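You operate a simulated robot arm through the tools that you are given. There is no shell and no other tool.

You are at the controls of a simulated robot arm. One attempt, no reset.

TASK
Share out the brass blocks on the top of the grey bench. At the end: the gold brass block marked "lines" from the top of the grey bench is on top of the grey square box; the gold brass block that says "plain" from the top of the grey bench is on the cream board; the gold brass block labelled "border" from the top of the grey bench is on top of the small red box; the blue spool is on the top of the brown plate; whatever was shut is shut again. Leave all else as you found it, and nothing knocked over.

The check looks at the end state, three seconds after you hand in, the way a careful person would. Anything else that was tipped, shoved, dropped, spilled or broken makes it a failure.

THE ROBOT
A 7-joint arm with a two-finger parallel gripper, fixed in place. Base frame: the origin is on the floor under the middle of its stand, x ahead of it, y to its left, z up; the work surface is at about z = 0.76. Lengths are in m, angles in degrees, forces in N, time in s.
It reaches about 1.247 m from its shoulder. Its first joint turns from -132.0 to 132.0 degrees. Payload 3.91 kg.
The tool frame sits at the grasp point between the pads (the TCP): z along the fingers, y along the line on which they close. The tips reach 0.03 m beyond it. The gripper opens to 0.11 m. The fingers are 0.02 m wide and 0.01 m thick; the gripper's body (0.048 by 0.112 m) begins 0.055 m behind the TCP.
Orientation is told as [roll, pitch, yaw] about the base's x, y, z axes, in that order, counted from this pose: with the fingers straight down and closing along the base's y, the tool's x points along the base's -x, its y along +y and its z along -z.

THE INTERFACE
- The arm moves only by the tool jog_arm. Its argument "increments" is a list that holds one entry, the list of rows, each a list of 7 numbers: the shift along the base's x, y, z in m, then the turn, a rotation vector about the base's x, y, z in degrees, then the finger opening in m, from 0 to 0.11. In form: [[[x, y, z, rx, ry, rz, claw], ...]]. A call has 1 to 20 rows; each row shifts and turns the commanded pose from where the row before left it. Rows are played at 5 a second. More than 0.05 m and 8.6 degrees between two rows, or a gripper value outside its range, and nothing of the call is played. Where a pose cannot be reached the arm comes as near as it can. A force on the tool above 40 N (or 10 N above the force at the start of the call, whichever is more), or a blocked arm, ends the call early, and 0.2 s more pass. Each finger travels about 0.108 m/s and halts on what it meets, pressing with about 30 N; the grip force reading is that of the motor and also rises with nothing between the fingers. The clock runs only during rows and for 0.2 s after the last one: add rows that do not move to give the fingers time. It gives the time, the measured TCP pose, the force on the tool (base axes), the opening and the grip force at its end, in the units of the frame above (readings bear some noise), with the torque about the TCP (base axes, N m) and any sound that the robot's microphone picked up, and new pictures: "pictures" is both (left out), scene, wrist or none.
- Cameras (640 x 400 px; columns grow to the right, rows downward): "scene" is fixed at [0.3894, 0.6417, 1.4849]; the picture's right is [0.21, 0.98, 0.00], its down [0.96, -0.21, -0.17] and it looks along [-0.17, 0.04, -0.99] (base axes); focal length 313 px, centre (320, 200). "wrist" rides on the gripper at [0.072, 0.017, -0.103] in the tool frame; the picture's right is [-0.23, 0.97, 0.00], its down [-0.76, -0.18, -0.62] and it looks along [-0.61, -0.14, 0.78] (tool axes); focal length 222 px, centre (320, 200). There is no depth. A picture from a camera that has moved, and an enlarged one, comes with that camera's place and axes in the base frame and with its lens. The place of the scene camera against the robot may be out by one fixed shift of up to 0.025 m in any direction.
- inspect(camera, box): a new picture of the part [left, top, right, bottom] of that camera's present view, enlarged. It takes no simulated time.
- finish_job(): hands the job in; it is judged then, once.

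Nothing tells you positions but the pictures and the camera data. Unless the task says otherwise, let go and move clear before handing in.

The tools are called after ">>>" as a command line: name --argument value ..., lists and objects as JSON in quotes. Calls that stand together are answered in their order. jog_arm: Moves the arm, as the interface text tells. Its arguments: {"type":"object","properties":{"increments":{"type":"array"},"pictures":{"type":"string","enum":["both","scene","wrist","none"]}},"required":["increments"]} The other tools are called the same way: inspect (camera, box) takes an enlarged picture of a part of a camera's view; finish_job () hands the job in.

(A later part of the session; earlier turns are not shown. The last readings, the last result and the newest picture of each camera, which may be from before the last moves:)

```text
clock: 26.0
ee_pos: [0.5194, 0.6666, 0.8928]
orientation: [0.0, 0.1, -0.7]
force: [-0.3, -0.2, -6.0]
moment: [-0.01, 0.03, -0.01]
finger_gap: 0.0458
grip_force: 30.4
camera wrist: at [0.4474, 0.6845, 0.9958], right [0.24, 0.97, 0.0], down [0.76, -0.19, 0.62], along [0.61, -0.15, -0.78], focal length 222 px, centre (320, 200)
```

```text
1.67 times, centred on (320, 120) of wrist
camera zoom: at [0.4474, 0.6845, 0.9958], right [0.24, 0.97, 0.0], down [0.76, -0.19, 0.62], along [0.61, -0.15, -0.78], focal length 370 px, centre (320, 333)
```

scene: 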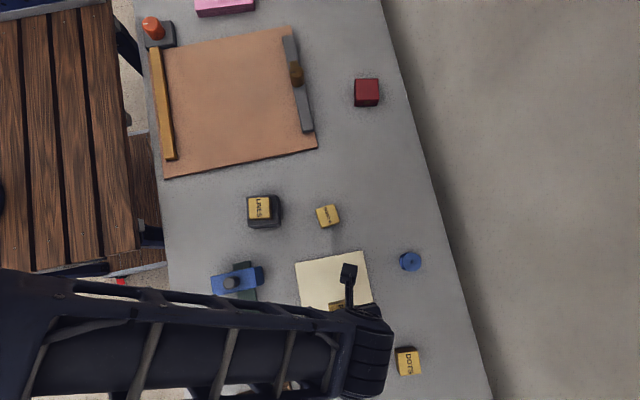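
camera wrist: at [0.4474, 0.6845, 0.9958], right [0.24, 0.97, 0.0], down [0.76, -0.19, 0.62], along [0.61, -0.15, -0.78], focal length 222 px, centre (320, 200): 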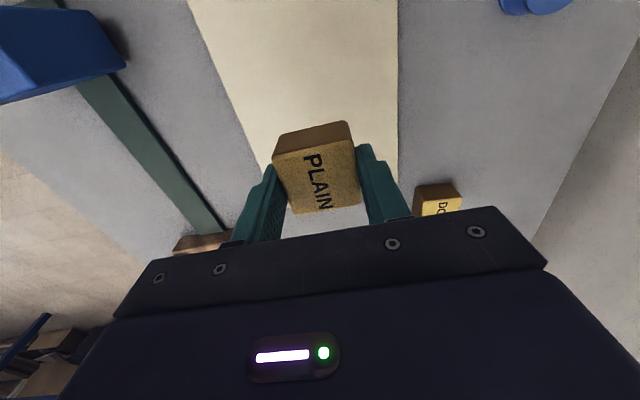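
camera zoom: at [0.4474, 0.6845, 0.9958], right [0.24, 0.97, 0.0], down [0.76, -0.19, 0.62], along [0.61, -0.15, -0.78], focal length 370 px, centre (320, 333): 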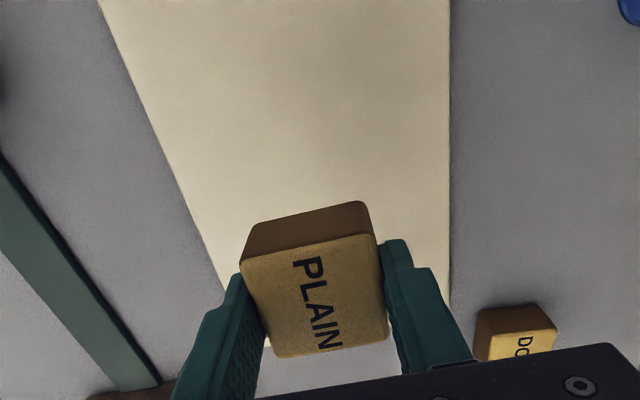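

PLAIN hangs over the middle of the cream board. I'll lower it, then step down gently.

>>> jog_arm --increments '[[[0, -0.001, -0.035, 0, 0, 0, 0.03], [0, 0, -0.03, 0, 0, 0, 0.03], [0, 0, -0.01, 0, 0, 0, 0.03], [0, 0, 0, 0, 0, 0, 0.03]]]' --pictures "wrist"

```text
clock: 27.0
ee_pos: [0.5191, 0.6644, 0.8172]
orientation: [0.0, 0.0, -0.6]
force: [0.2, -0.5, -5.8]
moment: [0.02, -0.01, 0.01]
finger_gap: 0.0458
grip_force: 29.7
camera wrist: at [0.4475, 0.6824, 0.9204], right [0.24, 0.97, 0.0], down [0.76, -0.19, 0.62], along [0.61, -0.15, -0.78], focal length 222 px, centre (320, 200)
```

wrist: 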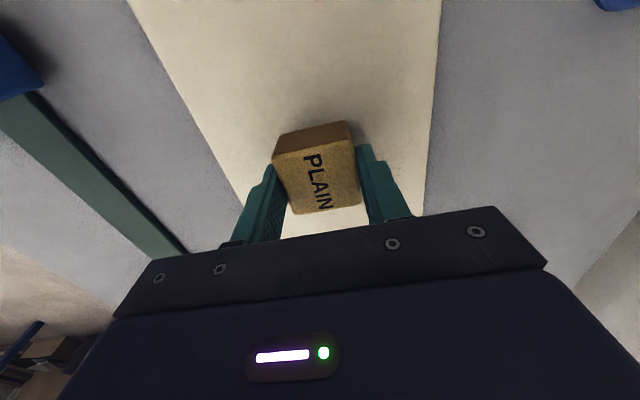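

>>> jog_arm --increments '[[[0, 0, -0.004, 0, 0, 0, 0.03], [0, 0, -0.002, 0, 0, 0, 0.03], [0, 0, -0.002, 0, 0, 0, 0.03], [0, 0, 0, 0, 0, 0, 0.03]]]' --pictures "none"

```text
clock: 28.0
ee_pos: [0.5193, 0.6646, 0.8084]
orientation: [0.0, 0.1, -0.6]
force: [-0.1, -0.1, -5.8]
moment: [0.0, -0.05, 0.03]
finger_gap: 0.0461
grip_force: 29.6
```

>>> jog_arm --increments '[[[0, 0, -0.0015, 0, 0, 0, 0.03], [0, 0, -0.0015, 0, 0, 0, 0.03], [0, 0, 0, 0, 0, 0, 0.03]]]' --pictures "none"

```text
clock: 28.8
ee_pos: [0.519, 0.6652, 0.8062]
orientation: [0.0, 0.0, -0.7]
force: [-0.3, 0.8, -6.7]
moment: [0.01, -0.02, 0.0]
finger_gap: 0.0457
grip_force: 30.1
```

>>> jog_arm --increments '[[[0, 0, -0.0012, 0, 0, 0, 0.03], [0, 0, -0.0012, 0, 0, 0, 0.03], [0, 0, 0, 0, 0, 0, 0.03]]]' --pictures "none"

```text
clock: 29.6
ee_pos: [0.5194, 0.6648, 0.8055]
orientation: [0.2, 0.0, -0.6]
force: [-1.1, -3.6, 9.9]
moment: [-0.42, 0.18, 0.04]
finger_gap: 0.0458
grip_force: 29.9
```

PLAIN has touched the board. I'll ease off slightly, open the fingers and rise.

>>> jog_arm --increments '[[[0, 0, 0.0006, 0, 0, 0, 0.03], [0, 0, 0, 0, 0, 0, 0.05], [0, 0, 0, 0, 0, 0, 0.06], [0, 0, 0, 0, 0, 0, 0.07], [0, 0, 0, 0, 0, 0, 0.075], [0, 0, 0.02, 0, 0, 0, 0.075], [0, 0, 0.04, 0, 0, 0, 0.075], [0, 0, 0.045, 0, 0, 0, 0.075], [0, 0, 0.045, 0, 0, 0, 0.075], [0, 0, 0, 0, 0, 0, 0.075]]]' --pictures "both"

```text
clock: 31.8
ee_pos: [0.5194, 0.6631, 0.9549]
orientation: [0.0, 0.0, -0.5]
force: [0.2, -0.1, -0.2]
moment: [0.01, -0.01, 0.0]
finger_gap: 0.0753
grip_force: 0.2
camera wrist: at [0.4463, 0.6808, 1.059], right [0.24, 0.97, 0.0], down [0.76, -0.18, 0.62], along [0.61, -0.15, -0.78], focal length 222 px, centre (320, 200)
```

scene: 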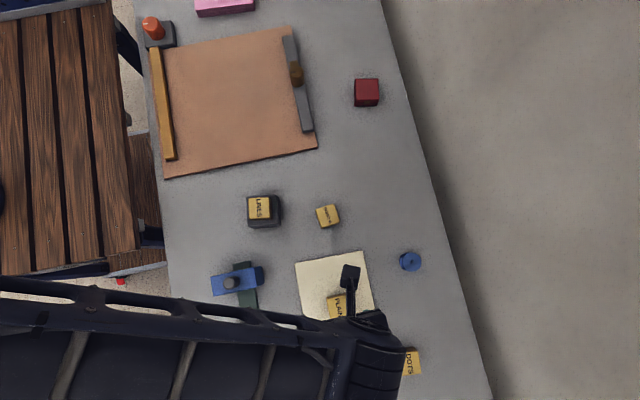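
wrist: 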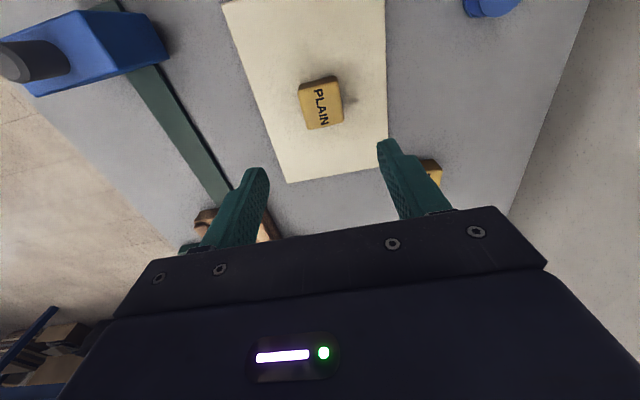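

PLAIN lies flat on the cream board. Next is BORDER, near (0.317, 0.687) with a yaw of about 6°.

>>> jog_arm --increments '[[[-0.0402, 0.005, 0, 0, 0, 1.3, 0.085], [-0.0402, 0.005, 0, 0, 0, 1.3, 0.085], [-0.0402, 0.005, 0, 0, 0, 1.3, 0.085], [-0.0402, 0.005, 0, 0, 0, 1.3, 0.085], [-0.0402, 0.005, 0, 0, 0, 1.3, 0.085], [0, 0, 0, 0, 0, 0, 0.085]]]' --pictures "both"

>>> inspect --camera "wrist" --box '[220, 0, 420, 160]'

>>> inspect --camera "scene" --box '[280, 230, 440, 380]'

```text
clock: 33.2
ee_pos: [0.3177, 0.6878, 0.9538]
orientation: [0.0, 0.0, 6.0]
force: [-0.5, -0.4, -0.1]
moment: [0.02, 0.04, 0.01]
finger_gap: 0.085
grip_force: 0.0
camera wrist: at [0.2434, 0.6969, 1.0574], right [0.13, 0.99, 0.0], down [0.78, -0.1, 0.62], along [0.62, -0.08, -0.78], focal length 222 px, centre (320, 200)
```

scene: 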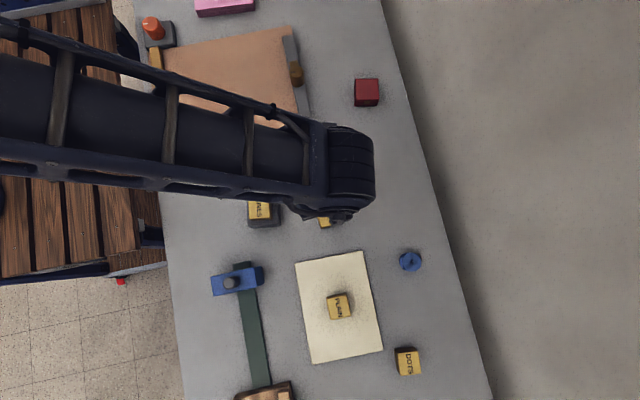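
wrist: 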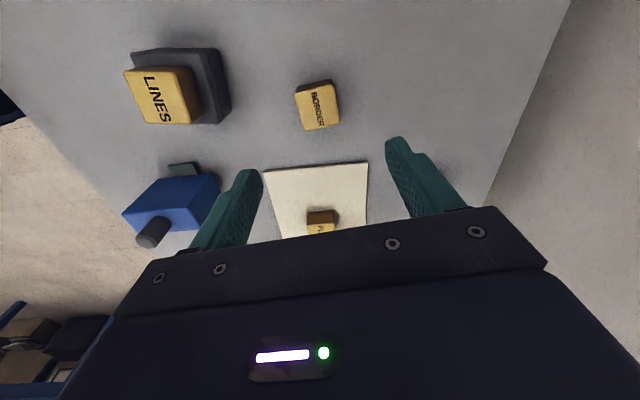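

```text
2.50 times, centred on (320, 80) of wrist
camera zoom: at [0.2434, 0.6969, 1.0574], right [0.13, 0.99, 0.0], down [0.78, -0.1, 0.62], along [0.62, -0.08, -0.78], focal length 555 px, centre (320, 500)
```

zoom: 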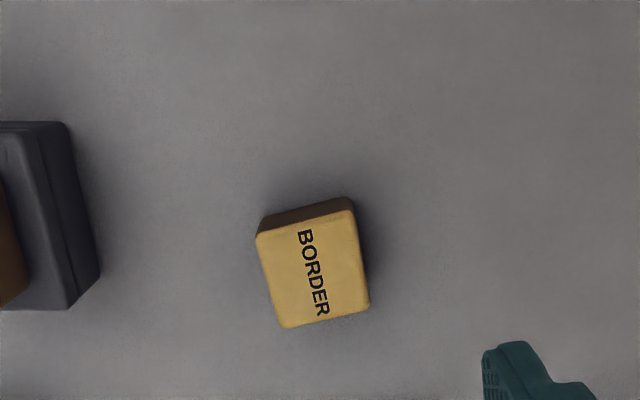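

```text
2.67 times, centred on (360, 305) of scene
camera zoom: at [0.3894, 0.6417, 1.4849], right [0.21, 0.98, 0.0], down [0.96, -0.21, -0.17], along [-0.17, 0.04, -0.99], focal length 836 px, centre (213, -80)
```

zoom: 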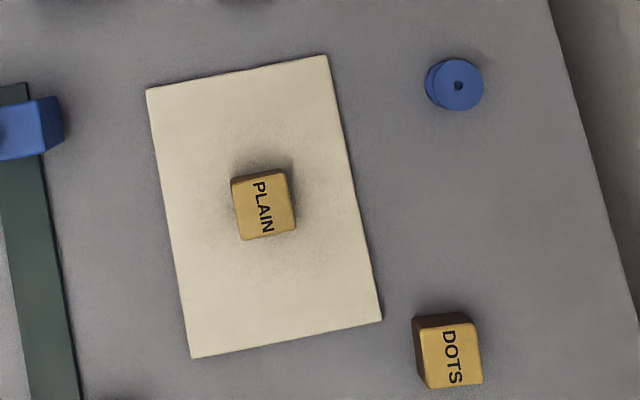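

BORDER is at about (0.321, 0.685) with a yaw of about 7.7°. I'll align with it and descend to grasp.

>>> jog_arm --increments '[[[0.0035, -0.0025, -0.03, 0, 0, 1.6, 0.085], [0, 0, -0.045, 0, 0, 0, 0.08], [0, 0, -0.04, 0, 0, 0, 0.08], [0, 0, -0.025, 0, 0, 0, 0.08], [0, 0, -0.016, 0, 0, 0, 0.08], [0, 0, 0, 0, 0, 0, 0.08]]]' --pictures "wrist"

```text
clock: 34.6
ee_pos: [0.3223, 0.6861, 0.7969]
orientation: [0.0, 0.0, 7.6]
force: [-0.5, 0.0, 0.7]
moment: [0.02, 0.01, 0.02]
finger_gap: 0.0799
grip_force: 0.0
camera wrist: at [0.2481, 0.6943, 0.9011], right [0.1, 1.0, 0.0], down [0.78, -0.08, 0.62], along [0.62, -0.06, -0.78], focal length 222 px, centre (320, 200)
```

wrist: 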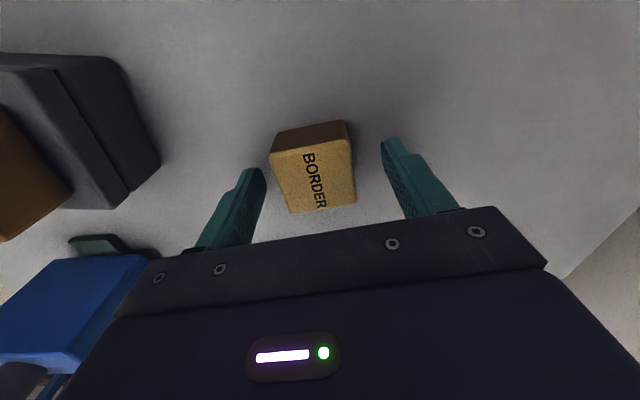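

BORDER sits between the fingers, so I'll close and lift.

>>> jog_arm --increments '[[[0, 0, 0, 0, 0, 0, 0.03], [0, 0, 0, 0, 0, 0, 0.03], [0, 0, 0, 0, 0, 0, 0.03], [0, 0, 0.015, 0, 0, 0, 0.03], [0, 0, 0.03, 0, 0, 0, 0.03], [0, 0, 0.045, 0, 0, 0, 0.03], [0, 0, 0.045, 0, 0, 0, 0.03], [0, 0, 0, 0, 0, 0, 0.03]]]' --pictures "wrist"

>>> inspect --camera "wrist" --box '[220, 90, 420, 240]'

```text
clock: 36.4
ee_pos: [0.3203, 0.6867, 0.9334]
orientation: [0.0, 0.0, 7.5]
force: [0.5, 0.5, -5.3]
moment: [-0.01, -0.01, -0.02]
finger_gap: 0.046
grip_force: 29.9
camera wrist: at [0.2472, 0.6944, 1.0363], right [0.1, 1.0, 0.0], down [0.78, -0.08, 0.62], along [0.62, -0.06, -0.78], focal length 222 px, centre (320, 200)
```

wrist: 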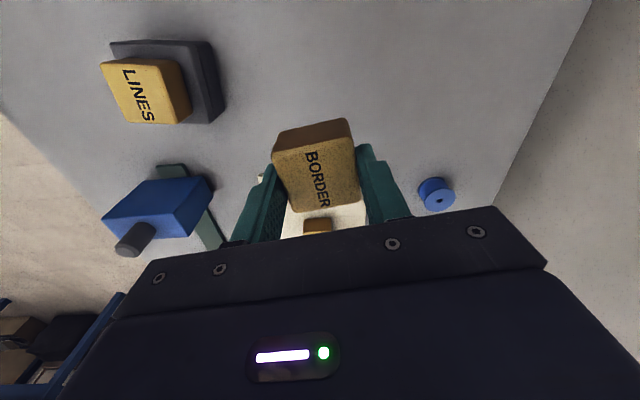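

```text
2.67 times, centred on (320, 165) of wrist
camera zoom: at [0.2472, 0.6944, 1.0363], right [0.1, 1.0, 0.0], down [0.78, -0.08, 0.62], along [0.62, -0.06, -0.78], focal length 592 px, centre (320, 293)
```

zoom: 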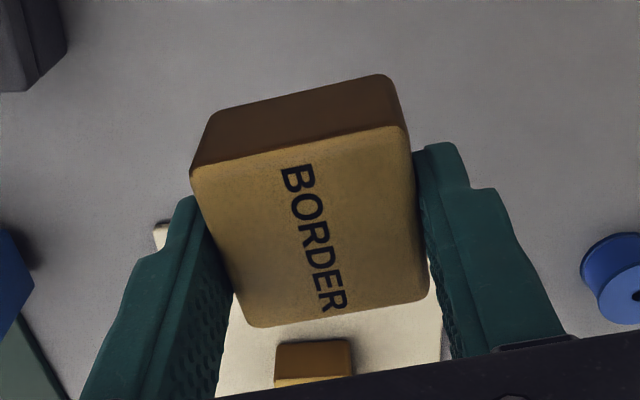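

BORDER is held. I'll carry it toward the red box at about (0.043, 0.84), stopping short on the +x side so the wrist camera can see the box.

>>> jog_arm --increments '[[[-0.0317, 0.0257, 0, 0, 0, -3.1, 0.03], [-0.0317, 0.0257, 0, 0, 0, -3.1, 0.03], [-0.0317, 0.0257, 0, 0, 0, -3.1, 0.03], [-0.0317, 0.0257, 0, 0, 0, -3.1, 0.03], [-0.0317, 0.0257, 0, 0, 0, -3.1, 0.03], [-0.0317, 0.0257, 0, 0, 0, -3.1, 0.03], [0, 0, 0, 0, 0, 0, 0.03]]]' --pictures "both"

>>> inspect --camera "wrist" --box '[220, 0, 420, 160]'

```text
clock: 38.0
ee_pos: [0.1328, 0.8413, 0.933]
orientation: [0.0, -0.1, -11.1]
force: [0.2, 0.5, -5.5]
moment: [0.0, 0.0, -0.05]
finger_gap: 0.0461
grip_force: 29.7
camera wrist: at [0.0645, 0.8723, 1.0363], right [0.41, 0.91, 0.0], down [0.71, -0.32, 0.62], along [0.57, -0.26, -0.78], focal length 222 px, centre (320, 200)
```

scene: 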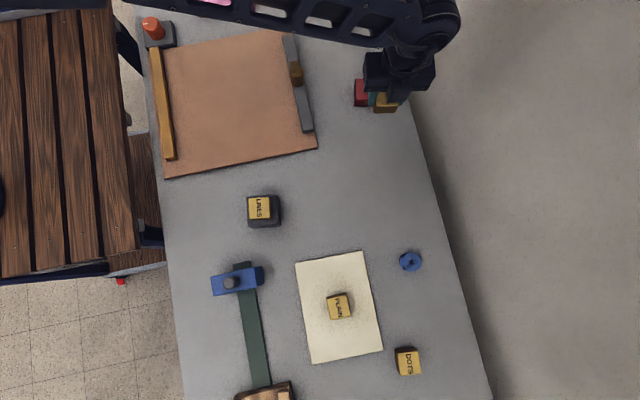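
wrist: 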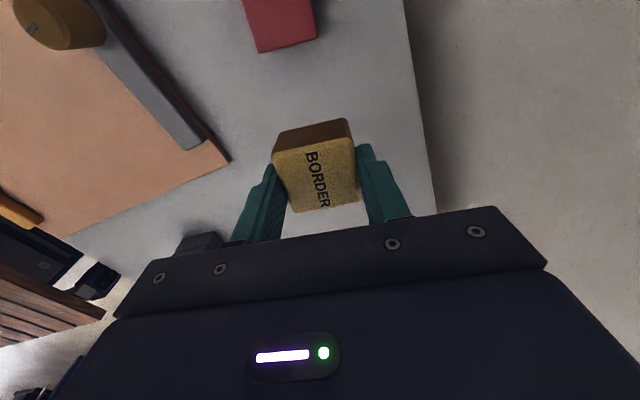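

```text
2.50 times, centred on (320, 80) of wrist
camera zoom: at [0.0645, 0.8723, 1.0363], right [0.41, 0.91, 0.0], down [0.71, -0.32, 0.62], along [0.57, -0.26, -0.78], focal length 555 px, centre (320, 500)
```

zoom: 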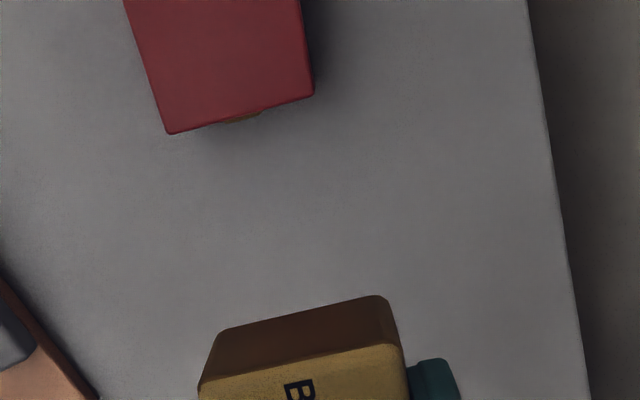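

The red box is about 0.054 m wide, centred near (0.042, 0.844) with a yaw of about -12°. I'll move over it and lower to a check height.

>>> jog_arm --increments '[[[-0.046, 0.0015, 0, 0, 0, -0.3, 0.03], [-0.046, 0.0015, 0, 0, 0, -0.3, 0.03], [0, 0, -0.03, 0, 0, 0, 0.03], [0, 0, -0.033, 0, 0, 0, 0.03], [0, 0, 0, 0, 0, 0, 0.03]]]' --pictures "both"

>>> inspect --camera "wrist" --box '[220, 60, 420, 220]'

>>> inspect --camera "scene" --box '[320, 50, 440, 130]'

```text
clock: 39.2
ee_pos: [0.0386, 0.8446, 0.8705]
orientation: [-0.1, 0.0, -11.7]
force: [0.7, -0.5, -5.9]
moment: [0.01, 0.0, -0.01]
finger_gap: 0.0459
grip_force: 29.4
camera wrist: at [-0.0285, 0.8755, 0.9731], right [0.42, 0.91, 0.0], down [0.71, -0.33, 0.62], along [0.57, -0.26, -0.78], focal length 222 px, centre (320, 200)
```

scene: 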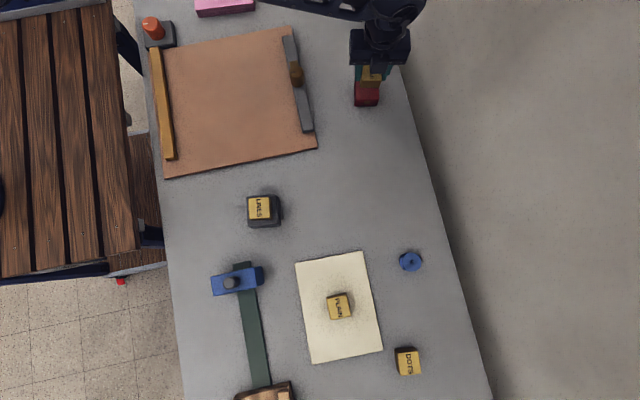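
wrist: 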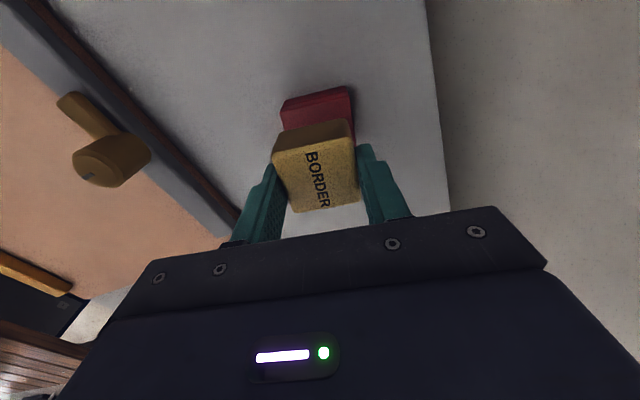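

```text
2.50 times, centred on (320, 140) of wrist
camera zoom: at [-0.0285, 0.8755, 0.9731], right [0.42, 0.91, 0.0], down [0.71, -0.33, 0.62], along [0.57, -0.26, -0.78], focal length 555 px, centre (320, 350)
```

zoom: 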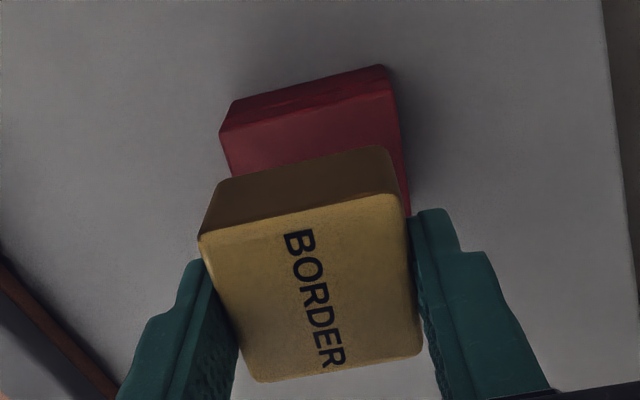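

```text
5.00 times, centred on (380, 90) of scene
camera zoom: at [0.3894, 0.6417, 1.4849], right [0.21, 0.98, 0.0], down [0.96, -0.21, -0.17], along [-0.17, 0.04, -0.99], focal length 1567 px, centre (20, 750)
```

zoom: 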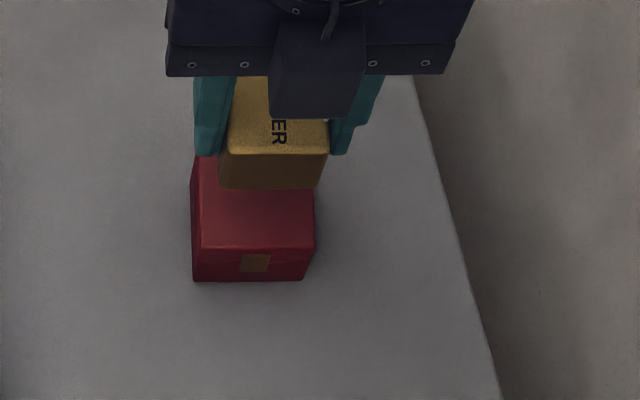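

The red box centre works out at about (0.0413, 0.844) and the block's at about (0.038, 0.844), so I'll shift 3 mm in x. Then I'll lower it and step down gently.

>>> jog_arm --increments '[[[0.003, 0, -0.01, 0, 0, 0, 0.03], [0, 0, -0.01, 0, 0, 0, 0.03], [0, 0, -0.006, 0, 0, 0, 0.03], [0, 0, 0, 0, 0, 0, 0.03]]]' --pictures "wrist"

>>> inspect --camera "wrist" --box '[240, 60, 400, 220]'

```text
clock: 40.2
ee_pos: [0.0418, 0.8431, 0.8439]
orientation: [-0.1, 0.0, -11.7]
force: [-1.2, -0.5, -5.2]
moment: [-0.01, -0.02, 0.0]
finger_gap: 0.0458
grip_force: 30.0
camera wrist: at [-0.0251, 0.8754, 0.9476], right [0.42, 0.91, 0.0], down [0.71, -0.33, 0.62], along [0.57, -0.26, -0.78], focal length 222 px, centre (320, 200)
```

wrist: 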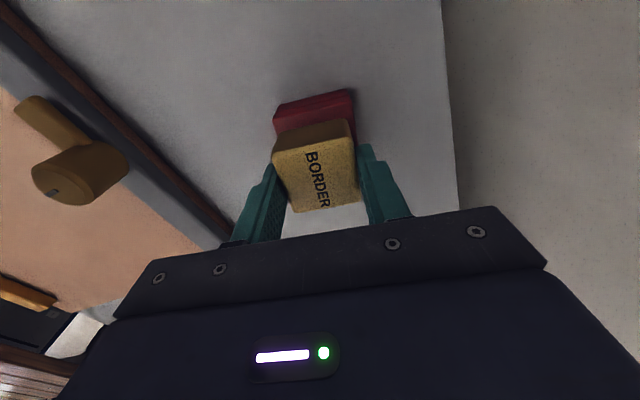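

```text
2.50 times, centred on (320, 140) of wrist
camera zoom: at [-0.0251, 0.8754, 0.9476], right [0.42, 0.91, 0.0], down [0.71, -0.33, 0.62], along [0.57, -0.26, -0.78], focal length 555 px, centre (320, 350)
```

zoom: 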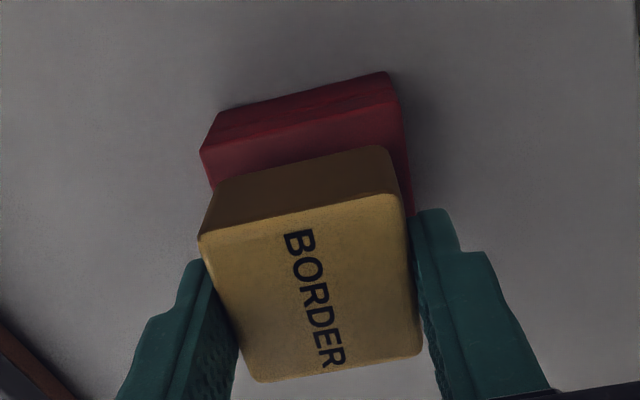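

>>> jog_arm --increments '[[[0, 0.0005, -0.003, 0, 0, 0, 0.03], [0, 0, -0.002, 0, 0, 0, 0.03], [0, 0, -0.0015, 0, 0, 0, 0.03], [0, 0, 0, 0, 0, 0, 0.03]]]' --pictures "none"

```text
clock: 41.2
ee_pos: [0.0419, 0.8443, 0.8388]
orientation: [0.0, -0.1, -11.8]
force: [0.8, -1.1, -4.8]
moment: [0.0, 0.0, 0.0]
finger_gap: 0.0459
grip_force: 30.0
```

>>> jog_arm --increments '[[[0, 0, -0.0015, 0, 0, 0, 0.03], [0, 0, -0.0015, 0, 0, 0, 0.03], [0, 0, 0, 0, 0, 0, 0.03]]]' --pictures "none"

```text
clock: 42.0
ee_pos: [0.0427, 0.844, 0.8346]
orientation: [0.1, 0.0, -11.7]
force: [0.5, 0.5, -5.3]
moment: [0.01, -0.02, 0.01]
finger_gap: 0.046
grip_force: 30.1
```

>>> jog_arm --increments '[[[0, 0, -0.0012, 0, 0, 0, 0.03], [0, 0, -0.0008, 0, 0, 0, 0.03], [0, 0, 0, 0, 0, 0, 0.03]]]' --pictures "none"

```text
clock: 42.8
ee_pos: [0.0423, 0.8448, 0.8338]
orientation: [0.0, 0.0, -11.6]
force: [-0.2, -1.3, 4.5]
moment: [-0.21, -0.03, 0.0]
finger_gap: 0.0456
grip_force: 30.3
```

BORDER is in light contact with the red box, with the force at +4.5 N. I'll open and rise.

>>> jog_arm --increments '[[[0, 0, 0, 0, 0, 0, 0.05], [0, 0, 0, 0, 0, 0, 0.06], [0, 0, 0, 0, 0, 0, 0.07], [0, 0, 0, 0, 0, 0, 0.075], [0, 0, 0.02, 0, 0, 0, 0.075], [0, 0, 0.04, 0, 0, 0, 0.075], [0, 0, 0.045, 0, 0, 0, 0.075], [0, 0, 0.045, 0, 0, 0, 0.075], [0, 0, 0, 0, 0, 0, 0.075]]]' --pictures "both"

>>> inspect --camera "wrist" --box '[220, 0, 420, 160]'

>>> inspect --camera "wrist" --box '[0, 0, 260, 280]'

```text
clock: 44.8
ee_pos: [0.0428, 0.8445, 0.984]
orientation: [0.0, 0.0, -11.7]
force: [-0.2, -0.2, -0.3]
moment: [-0.03, 0.0, -0.03]
finger_gap: 0.075
grip_force: 0.1
camera wrist: at [-0.0248, 0.876, 1.0869], right [0.42, 0.91, 0.0], down [0.71, -0.33, 0.62], along [0.57, -0.26, -0.78], focal length 222 px, centre (320, 200)
```

scene: 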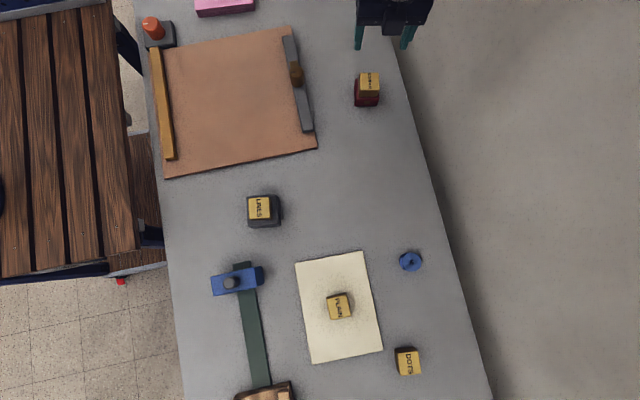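
wrist: 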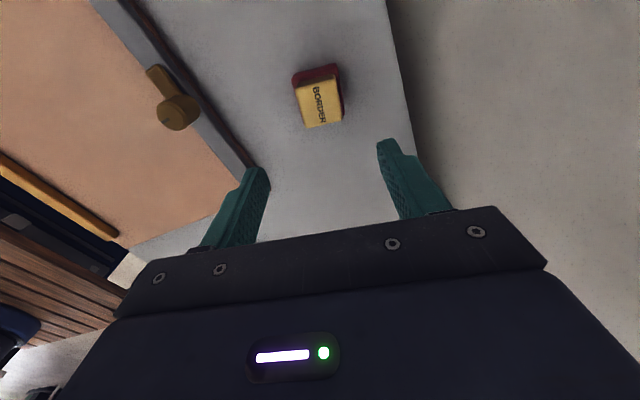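

```text
2.50 times, centred on (320, 80) of wrist
camera zoom: at [-0.0248, 0.876, 1.0869], right [0.42, 0.91, 0.0], down [0.71, -0.33, 0.62], along [0.57, -0.26, -0.78], focal length 555 px, centre (320, 500)
```

zoom: 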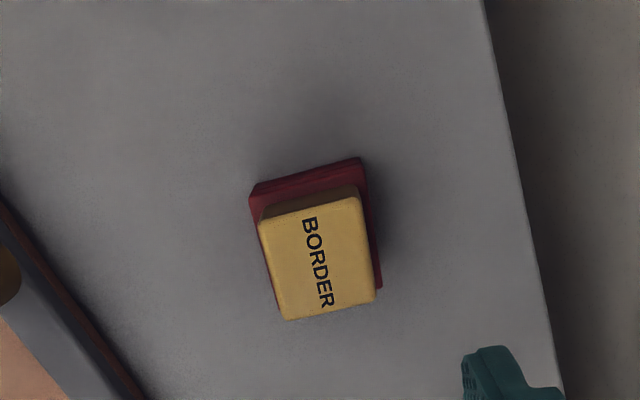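

```text
1.43 times, centred on (130, 140) of wrist
camera zoom: at [-0.0248, 0.876, 1.0869], right [0.42, 0.91, 0.0], down [0.71, -0.33, 0.62], along [0.57, -0.26, -0.78], focal length 317 px, centre (591, 286)
```

zoom: 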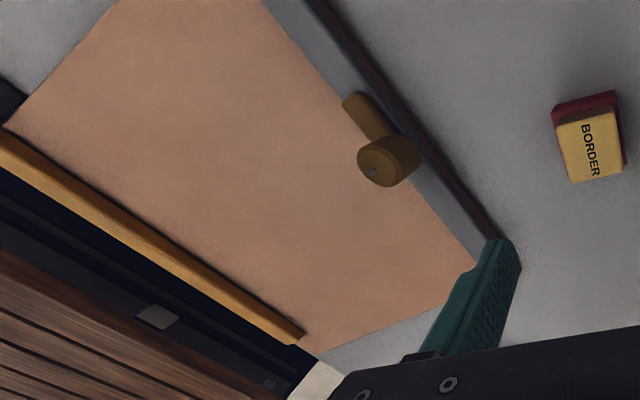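

All three blocks are placed, and BORDER sits squarely on the red box. Next is the blue spool near (0.46, 0.844), so I'll move above it.

>>> jog_arm --increments '[[[0.0463, 0, -0.002, 0, 0, 1.3, 0.085], [0.0463, 0, -0.002, 0, 0, 1.3, 0.085], [0.0463, 0, -0.002, 0, 0, 1.3, 0.085], [0.0463, 0, -0.002, 0, 0, 1.3, 0.085], [0.0463, 0, -0.002, 0, 0, 1.3, 0.085], [0.0463, 0, -0.006, 0, 0, 1.3, 0.085], [0.0463, 0, -0.006, 0, 0, 1.3, 0.085], [0.0463, 0, -0.006, 0, 0, 1.3, 0.085], [0.0463, 0, -0.006, 0, 0, 1.3, 0.085], [0, 0, 0, 0, 0, 0, 0.085]]]' --pictures "both"

>>> inspect --camera "wrist" --box '[240, 20, 400, 180]'

>>> inspect --camera "scene" --box '[270, 20, 420, 120]'

```text
clock: 47.0
ee_pos: [0.4576, 0.8439, 0.9486]
orientation: [0.0, 0.0, 0.0]
force: [-0.1, -0.8, -0.4]
moment: [0.01, 0.02, 0.04]
finger_gap: 0.085
grip_force: 0.1
camera wrist: at [0.3861, 0.8613, 1.052], right [0.23, 0.97, 0.0], down [0.76, -0.18, 0.62], along [0.61, -0.14, -0.78], focal length 222 px, centre (320, 200)
```

scene: 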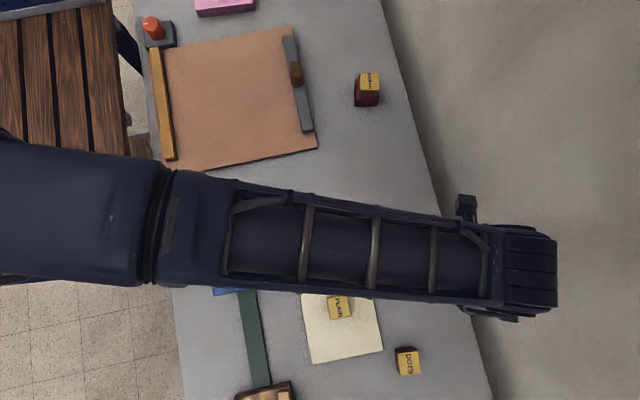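
wrist: 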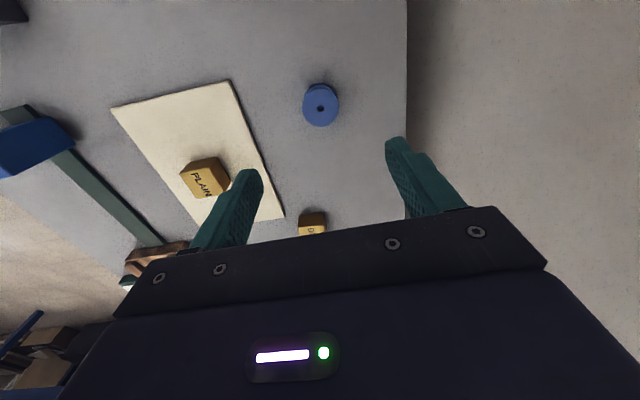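

```text
2.50 times, centred on (320, 100) of wrist
camera zoom: at [0.3861, 0.8613, 1.052], right [0.23, 0.97, 0.0], down [0.76, -0.18, 0.62], along [0.61, -0.14, -0.78], focal length 555 px, centre (320, 450)
```

zoom: 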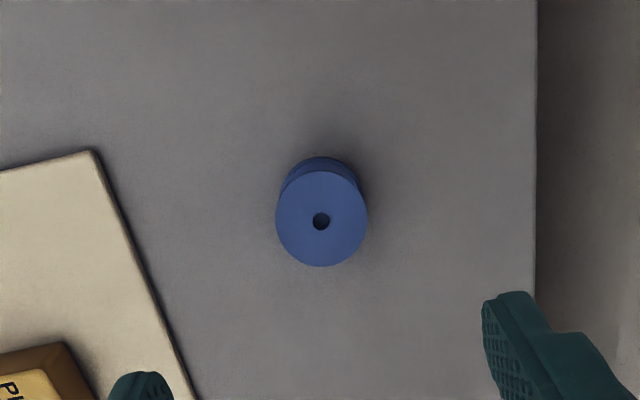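

```text
4.00 times, centred on (345, 70) of scene
camera zoom: at [0.3894, 0.6417, 1.4849], right [0.21, 0.98, 0.0], down [0.96, -0.21, -0.17], along [-0.17, 0.04, -0.99], focal length 1253 px, centre (220, 720)
```

zoom: 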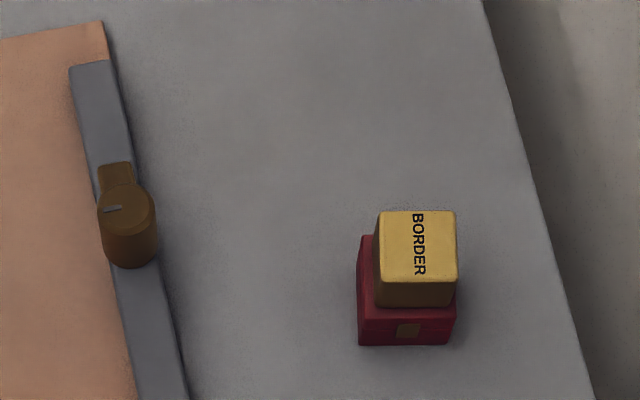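

The spool stands upright at about (0.4607, 0.8446), with a diameter of about 0.042 m and a height of about 0.03 m. I'll descend around it.

>>> jog_arm --increments '[[[0.0031, 0.0007, -0.045, 0, 0, 0, 0.085], [0, 0, -0.045, 0, 0, 0, 0.08], [0, 0, -0.035, 0, 0, 0, 0.08], [0, 0, -0.02, 0, 0, 0, 0.08], [0, 0, -0.009, 0, 0, 0, 0.08], [0, 0, 0, 0, 0, 0, 0.08]]]' --pictures "wrist"

>>> inspect --camera "wrist" --box '[220, 80, 420, 240]'

```text
clock: 48.4
ee_pos: [0.4608, 0.8463, 0.7942]
orientation: [0.0, 0.0, 0.0]
force: [0.4, -0.4, 0.6]
moment: [0.02, 0.0, -0.02]
finger_gap: 0.0799
grip_force: 0.1
camera wrist: at [0.3894, 0.8629, 0.8981], right [0.23, 0.97, 0.0], down [0.76, -0.18, 0.62], along [0.61, -0.14, -0.78], focal length 222 px, centre (320, 200)
```

wrist: 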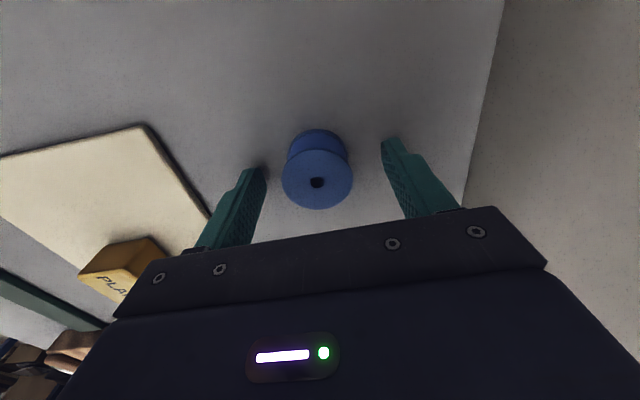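

```text
2.50 times, centred on (320, 160) of wrist
camera zoom: at [0.3894, 0.8629, 0.8981], right [0.23, 0.97, 0.0], down [0.76, -0.18, 0.62], along [0.61, -0.14, -0.78], focal length 555 px, centre (320, 300)
```

zoom: 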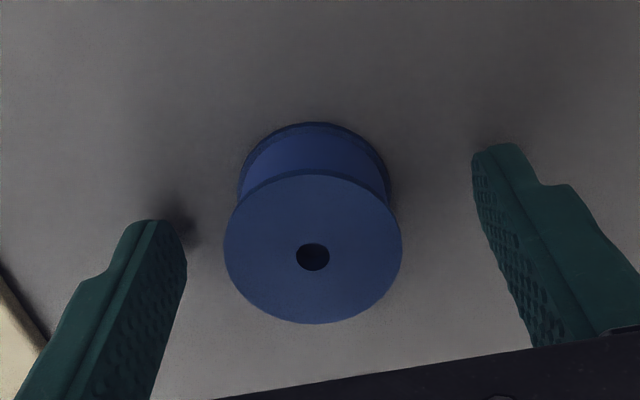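

The spool sits between the fingers. I'll shift 1 mm to centre on it, close and lift.

>>> jog_arm --increments '[[[0, -0.001, 0, 0, 0, 0, 0.06], [0, 0, 0, 0, 0, 0, 0.03], [0, 0, 0, 0, 0, 0, 0.03], [0, 0, 0, 0, 0, 0, 0.03], [0, 0, 0.01, 0, 0, 0, 0.03], [0, 0, 0.03, 0, 0, 0, 0.03], [0, 0, 0.045, 0, 0, 0, 0.03], [0, 0, 0.045, 0, 0, 0, 0.03], [0, 0, 0, 0, 0, 0, 0.03]]]' --pictures "both"

>>> inspect --camera "wrist" --box '[220, 80, 420, 240]'

```text
clock: 50.4
ee_pos: [0.4609, 0.8461, 0.9239]
orientation: [0.0, -0.1, 0.0]
force: [0.1, -1.0, -1.0]
moment: [0.0, -0.03, 0.02]
finger_gap: 0.0401
grip_force: 30.4
camera wrist: at [0.3894, 0.8633, 1.0283], right [0.23, 0.97, 0.0], down [0.76, -0.18, 0.62], along [0.61, -0.14, -0.78], focal length 222 px, centre (320, 200)
```

scene: 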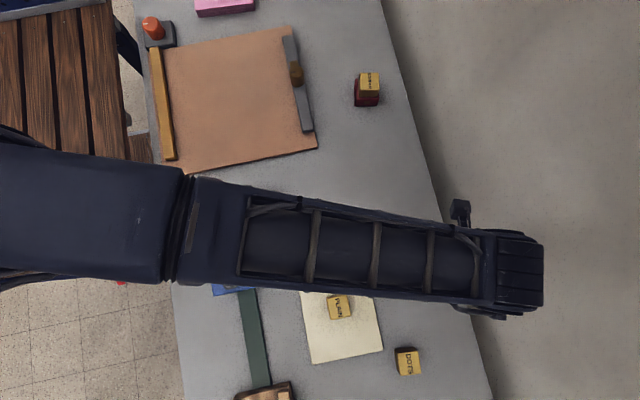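
wrist: 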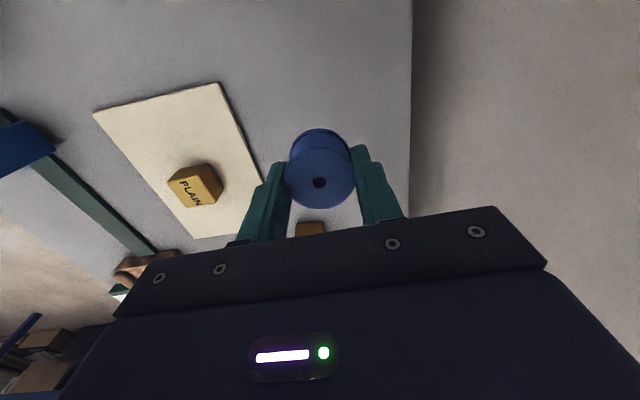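

```text
2.50 times, centred on (320, 160) of wrist
camera zoom: at [0.3894, 0.8633, 1.0283], right [0.23, 0.97, 0.0], down [0.76, -0.18, 0.62], along [0.61, -0.14, -0.78], focal length 555 px, centre (320, 300)
```

zoom: 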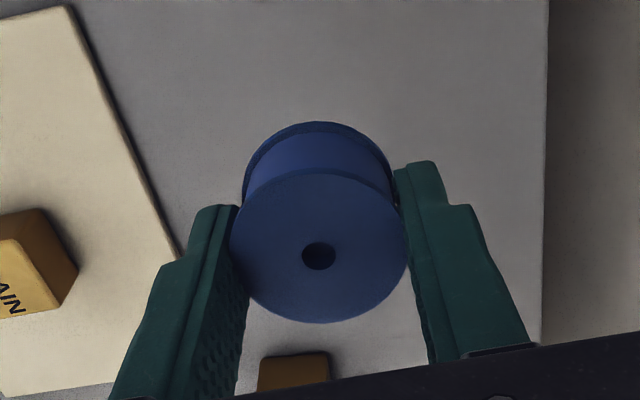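

The spool is held upright, with its bottom about 0.035 m below the TCP. The brown plate spans roughly x from -0.19 to 0.15 and y from 0.33 to 0.70. I'll carry the spool above the open area near (0.03, 0.52), staying well above the knob on the grey rail.

>>> jog_arm --increments '[[[0, 0, 0.02, 0, 0, 0, 0.03], [-0.0359, -0.0271, 0, 0, 0, 0, 0.03], [-0.0359, -0.0271, 0, 0, 0, 0, 0.03], [-0.0359, -0.0271, 0, 0, 0, 0, 0.03], [-0.0359, -0.0271, 0, 0, 0, 0, 0.03], [-0.0359, -0.0271, 0, 0, 0, 0, 0.03], [-0.0359, -0.0271, 0, 0, 0, 0, 0.03], [-0.0359, -0.0271, 0, 0, 0, 0, 0.03], [-0.0359, -0.0271, 0, 0, 0, 0, 0.03], [-0.0359, -0.0271, 0, 0, 0, 0, 0.03], [-0.0359, -0.0271, 0, 0, 0, 0, 0.03], [-0.0359, -0.0271, 0, 0, 0, 0, 0.03], [-0.0359, -0.0271, 0, 0, 0, 0, 0.03], [0, 0, 0, 0, 0, 0, 0.03]]]' --pictures "both"

>>> inspect --camera "wrist" --box '[100, 0, 540, 260]'

```text
clock: 53.4
ee_pos: [0.0312, 0.5194, 0.9448]
orientation: [0.0, 0.0, 0.1]
force: [-0.5, -0.1, -0.6]
moment: [-0.02, 0.0, 0.01]
finger_gap: 0.0401
grip_force: 29.6
camera wrist: at [-0.0418, 0.536, 1.0477], right [0.23, 0.97, 0.0], down [0.76, -0.18, 0.62], along [0.61, -0.14, -0.78], focal length 222 px, centre (320, 200)
```

scene: 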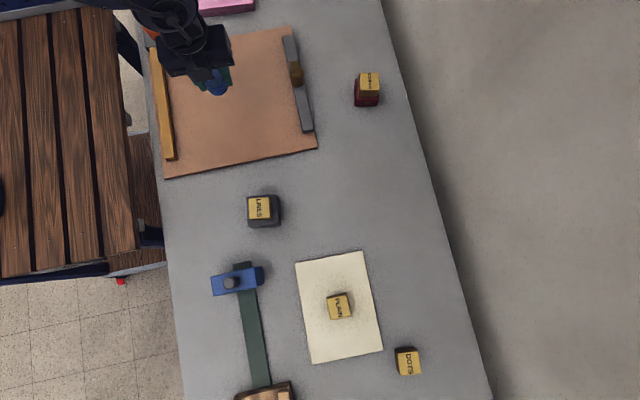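
wrist: 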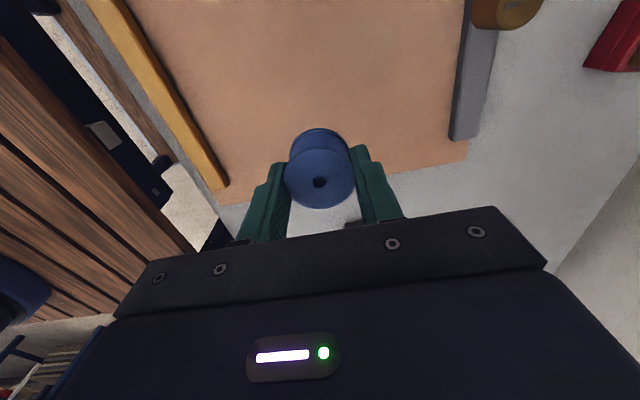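

```text
1.45 times, centred on (320, 130) of wrist
camera zoom: at [-0.0418, 0.536, 1.0477], right [0.23, 0.97, 0.0], down [0.76, -0.18, 0.62], along [0.61, -0.14, -0.78], focal length 323 px, centre (320, 302)
```

zoom: 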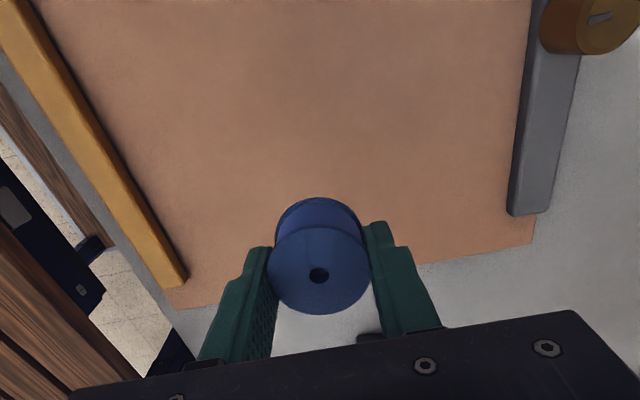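

The spool hangs over the plate's open area, with the plate's front edge 0.12 m away and both rails well clear. I'll descend to a check height.

>>> jog_arm --increments '[[[0, 0, -0.04, 0, 0, 0, 0.03], [0, 0, -0.04, 0, 0, 0, 0.03], [0, 0, -0.025, 0, 0, 0, 0.03], [0, 0, 0, 0, 0, 0, 0.03]]]' --pictures "both"

>>> inspect --camera "wrist" --box '[200, 60, 440, 240]'

```text
clock: 54.4
ee_pos: [0.0312, 0.5207, 0.8392]
orientation: [0.0, 0.0, 0.1]
force: [0.2, -0.1, -0.5]
moment: [-0.01, 0.0, 0.02]
finger_gap: 0.0403
grip_force: 29.8
camera wrist: at [-0.0417, 0.5366, 0.9423], right [0.23, 0.97, 0.0], down [0.76, -0.18, 0.62], along [0.61, -0.14, -0.78], focal length 222 px, centre (320, 200)
```

scene: 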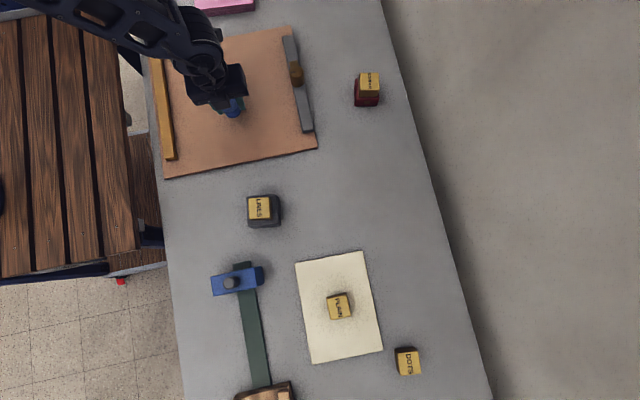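
wrist: 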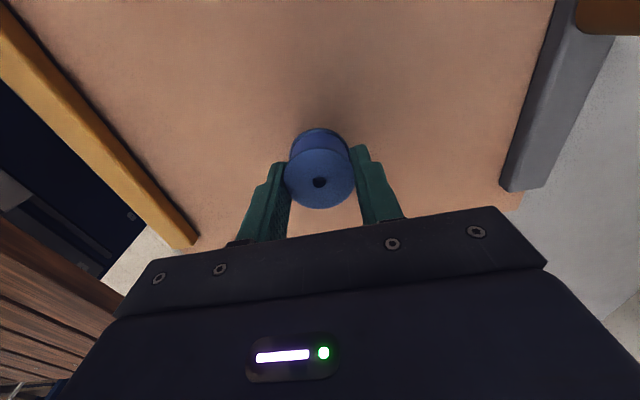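

```text
2.22 times, centred on (320, 150) of wrist
camera zoom: at [-0.0417, 0.5366, 0.9423], right [0.23, 0.97, 0.0], down [0.76, -0.18, 0.62], along [0.61, -0.14, -0.78], focal length 494 px, centre (320, 311)
```

zoom: 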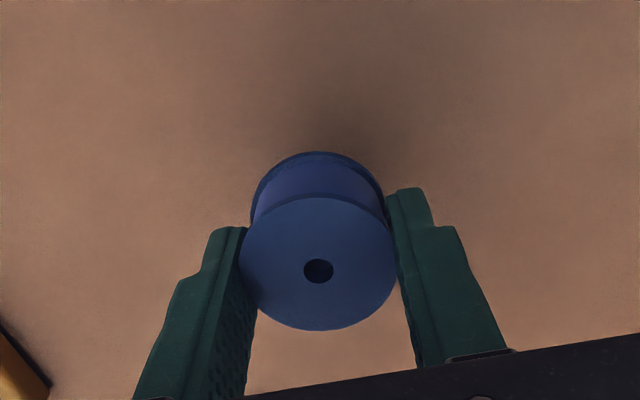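

>>> jog_arm --increments '[[[0, 0, -0.01, 0, 0, 0, 0.03], [0, 0, -0.005, 0, 0, 0, 0.03], [0, 0, -0.003, 0, 0, 0, 0.03], [0, 0, 0, 0, 0, 0, 0.03]]]' --pictures "wrist"

>>> inspect --camera "wrist" --box '[240, 80, 400, 220]'

```text
clock: 55.4
ee_pos: [0.0314, 0.5187, 0.8211]
orientation: [0.1, 0.0, 0.0]
force: [0.8, 0.3, -0.3]
moment: [-0.02, -0.04, -0.01]
finger_gap: 0.04
grip_force: 29.9
camera wrist: at [-0.0415, 0.5365, 0.9247], right [0.23, 0.97, 0.0], down [0.76, -0.18, 0.62], along [0.61, -0.14, -0.78], focal length 222 px, centre (320, 200)
```

wrist: 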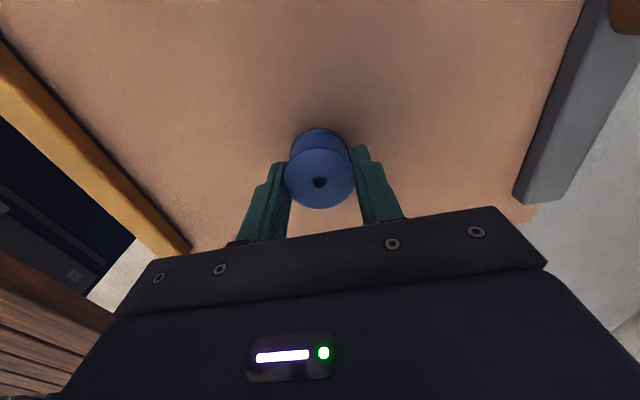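

```text
2.86 times, centred on (320, 150) of wrist
camera zoom: at [-0.0415, 0.5365, 0.9247], right [0.23, 0.97, 0.0], down [0.76, -0.18, 0.62], along [0.61, -0.14, -0.78], focal length 635 px, centre (320, 343)
```

zoom: 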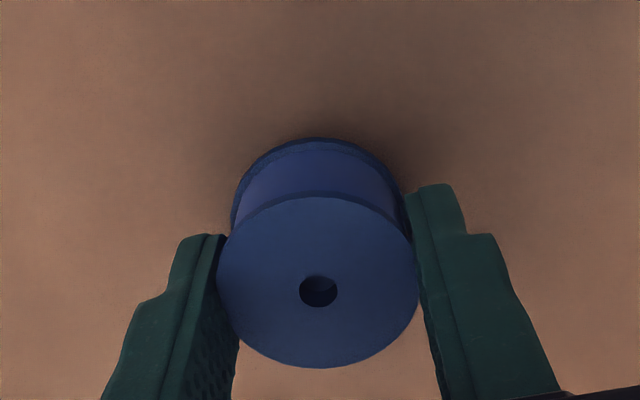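

>>> jog_arm --increments '[[[0, 0, -0.002, 0, 0, 0, 0.03], [0, 0, -0.002, 0, 0, 0, 0.03], [0, 0, -0.002, 0, 0, 0, 0.03], [0, 0, 0, 0, 0, 0, 0.03]]]' --pictures "none"

```text
clock: 56.4
ee_pos: [0.0304, 0.5189, 0.8157]
orientation: [-0.1, 0.0, -0.1]
force: [1.0, -0.3, -0.4]
moment: [0.0, 0.03, -0.04]
finger_gap: 0.0404
grip_force: 30.0
```

>>> jog_arm --increments '[[[0, 0, -0.002, 0, 0, 0, 0.03], [0, 0, -0.0015, 0, 0, 0, 0.03], [0, 0, -0.0015, 0, 0, 0, 0.03], [0, 0, 0, 0, 0, 0, 0.03]]]' --pictures "none"

```text
clock: 57.4
ee_pos: [0.0305, 0.5196, 0.8108]
orientation: [0.1, 0.0, 0.1]
force: [-0.7, 0.4, -0.7]
moment: [-0.03, -0.01, -0.05]
finger_gap: 0.0403
grip_force: 29.6
```

>>> jog_arm --increments '[[[0, 0, -0.0015, 0, 0, 0, 0.03], [0, 0, -0.0015, 0, 0, 0, 0.03], [0, 0, 0, 0, 0, 0, 0.03]]]' --pictures "none"

```text
clock: 58.2
ee_pos: [0.0321, 0.5202, 0.807]
orientation: [-0.1, 0.0, -0.1]
force: [0.3, 0.7, -0.1]
moment: [-0.03, 0.02, 0.03]
finger_gap: 0.0404
grip_force: 30.1
```

>>> jog_arm --increments '[[[0, 0, -0.0012, 0, 0, 0, 0.03], [0, 0, -0.0012, 0, 0, 0, 0.03], [0, 0, 0, 0, 0, 0, 0.03]]]' --pictures "none"

```text
clock: 59.0
ee_pos: [0.0303, 0.5196, 0.8062]
orientation: [0.1, 0.0, 0.1]
force: [0.2, -2.9, 19.4]
moment: [-0.08, 0.01, 0.01]
finger_gap: 0.0398
grip_force: 29.9
```

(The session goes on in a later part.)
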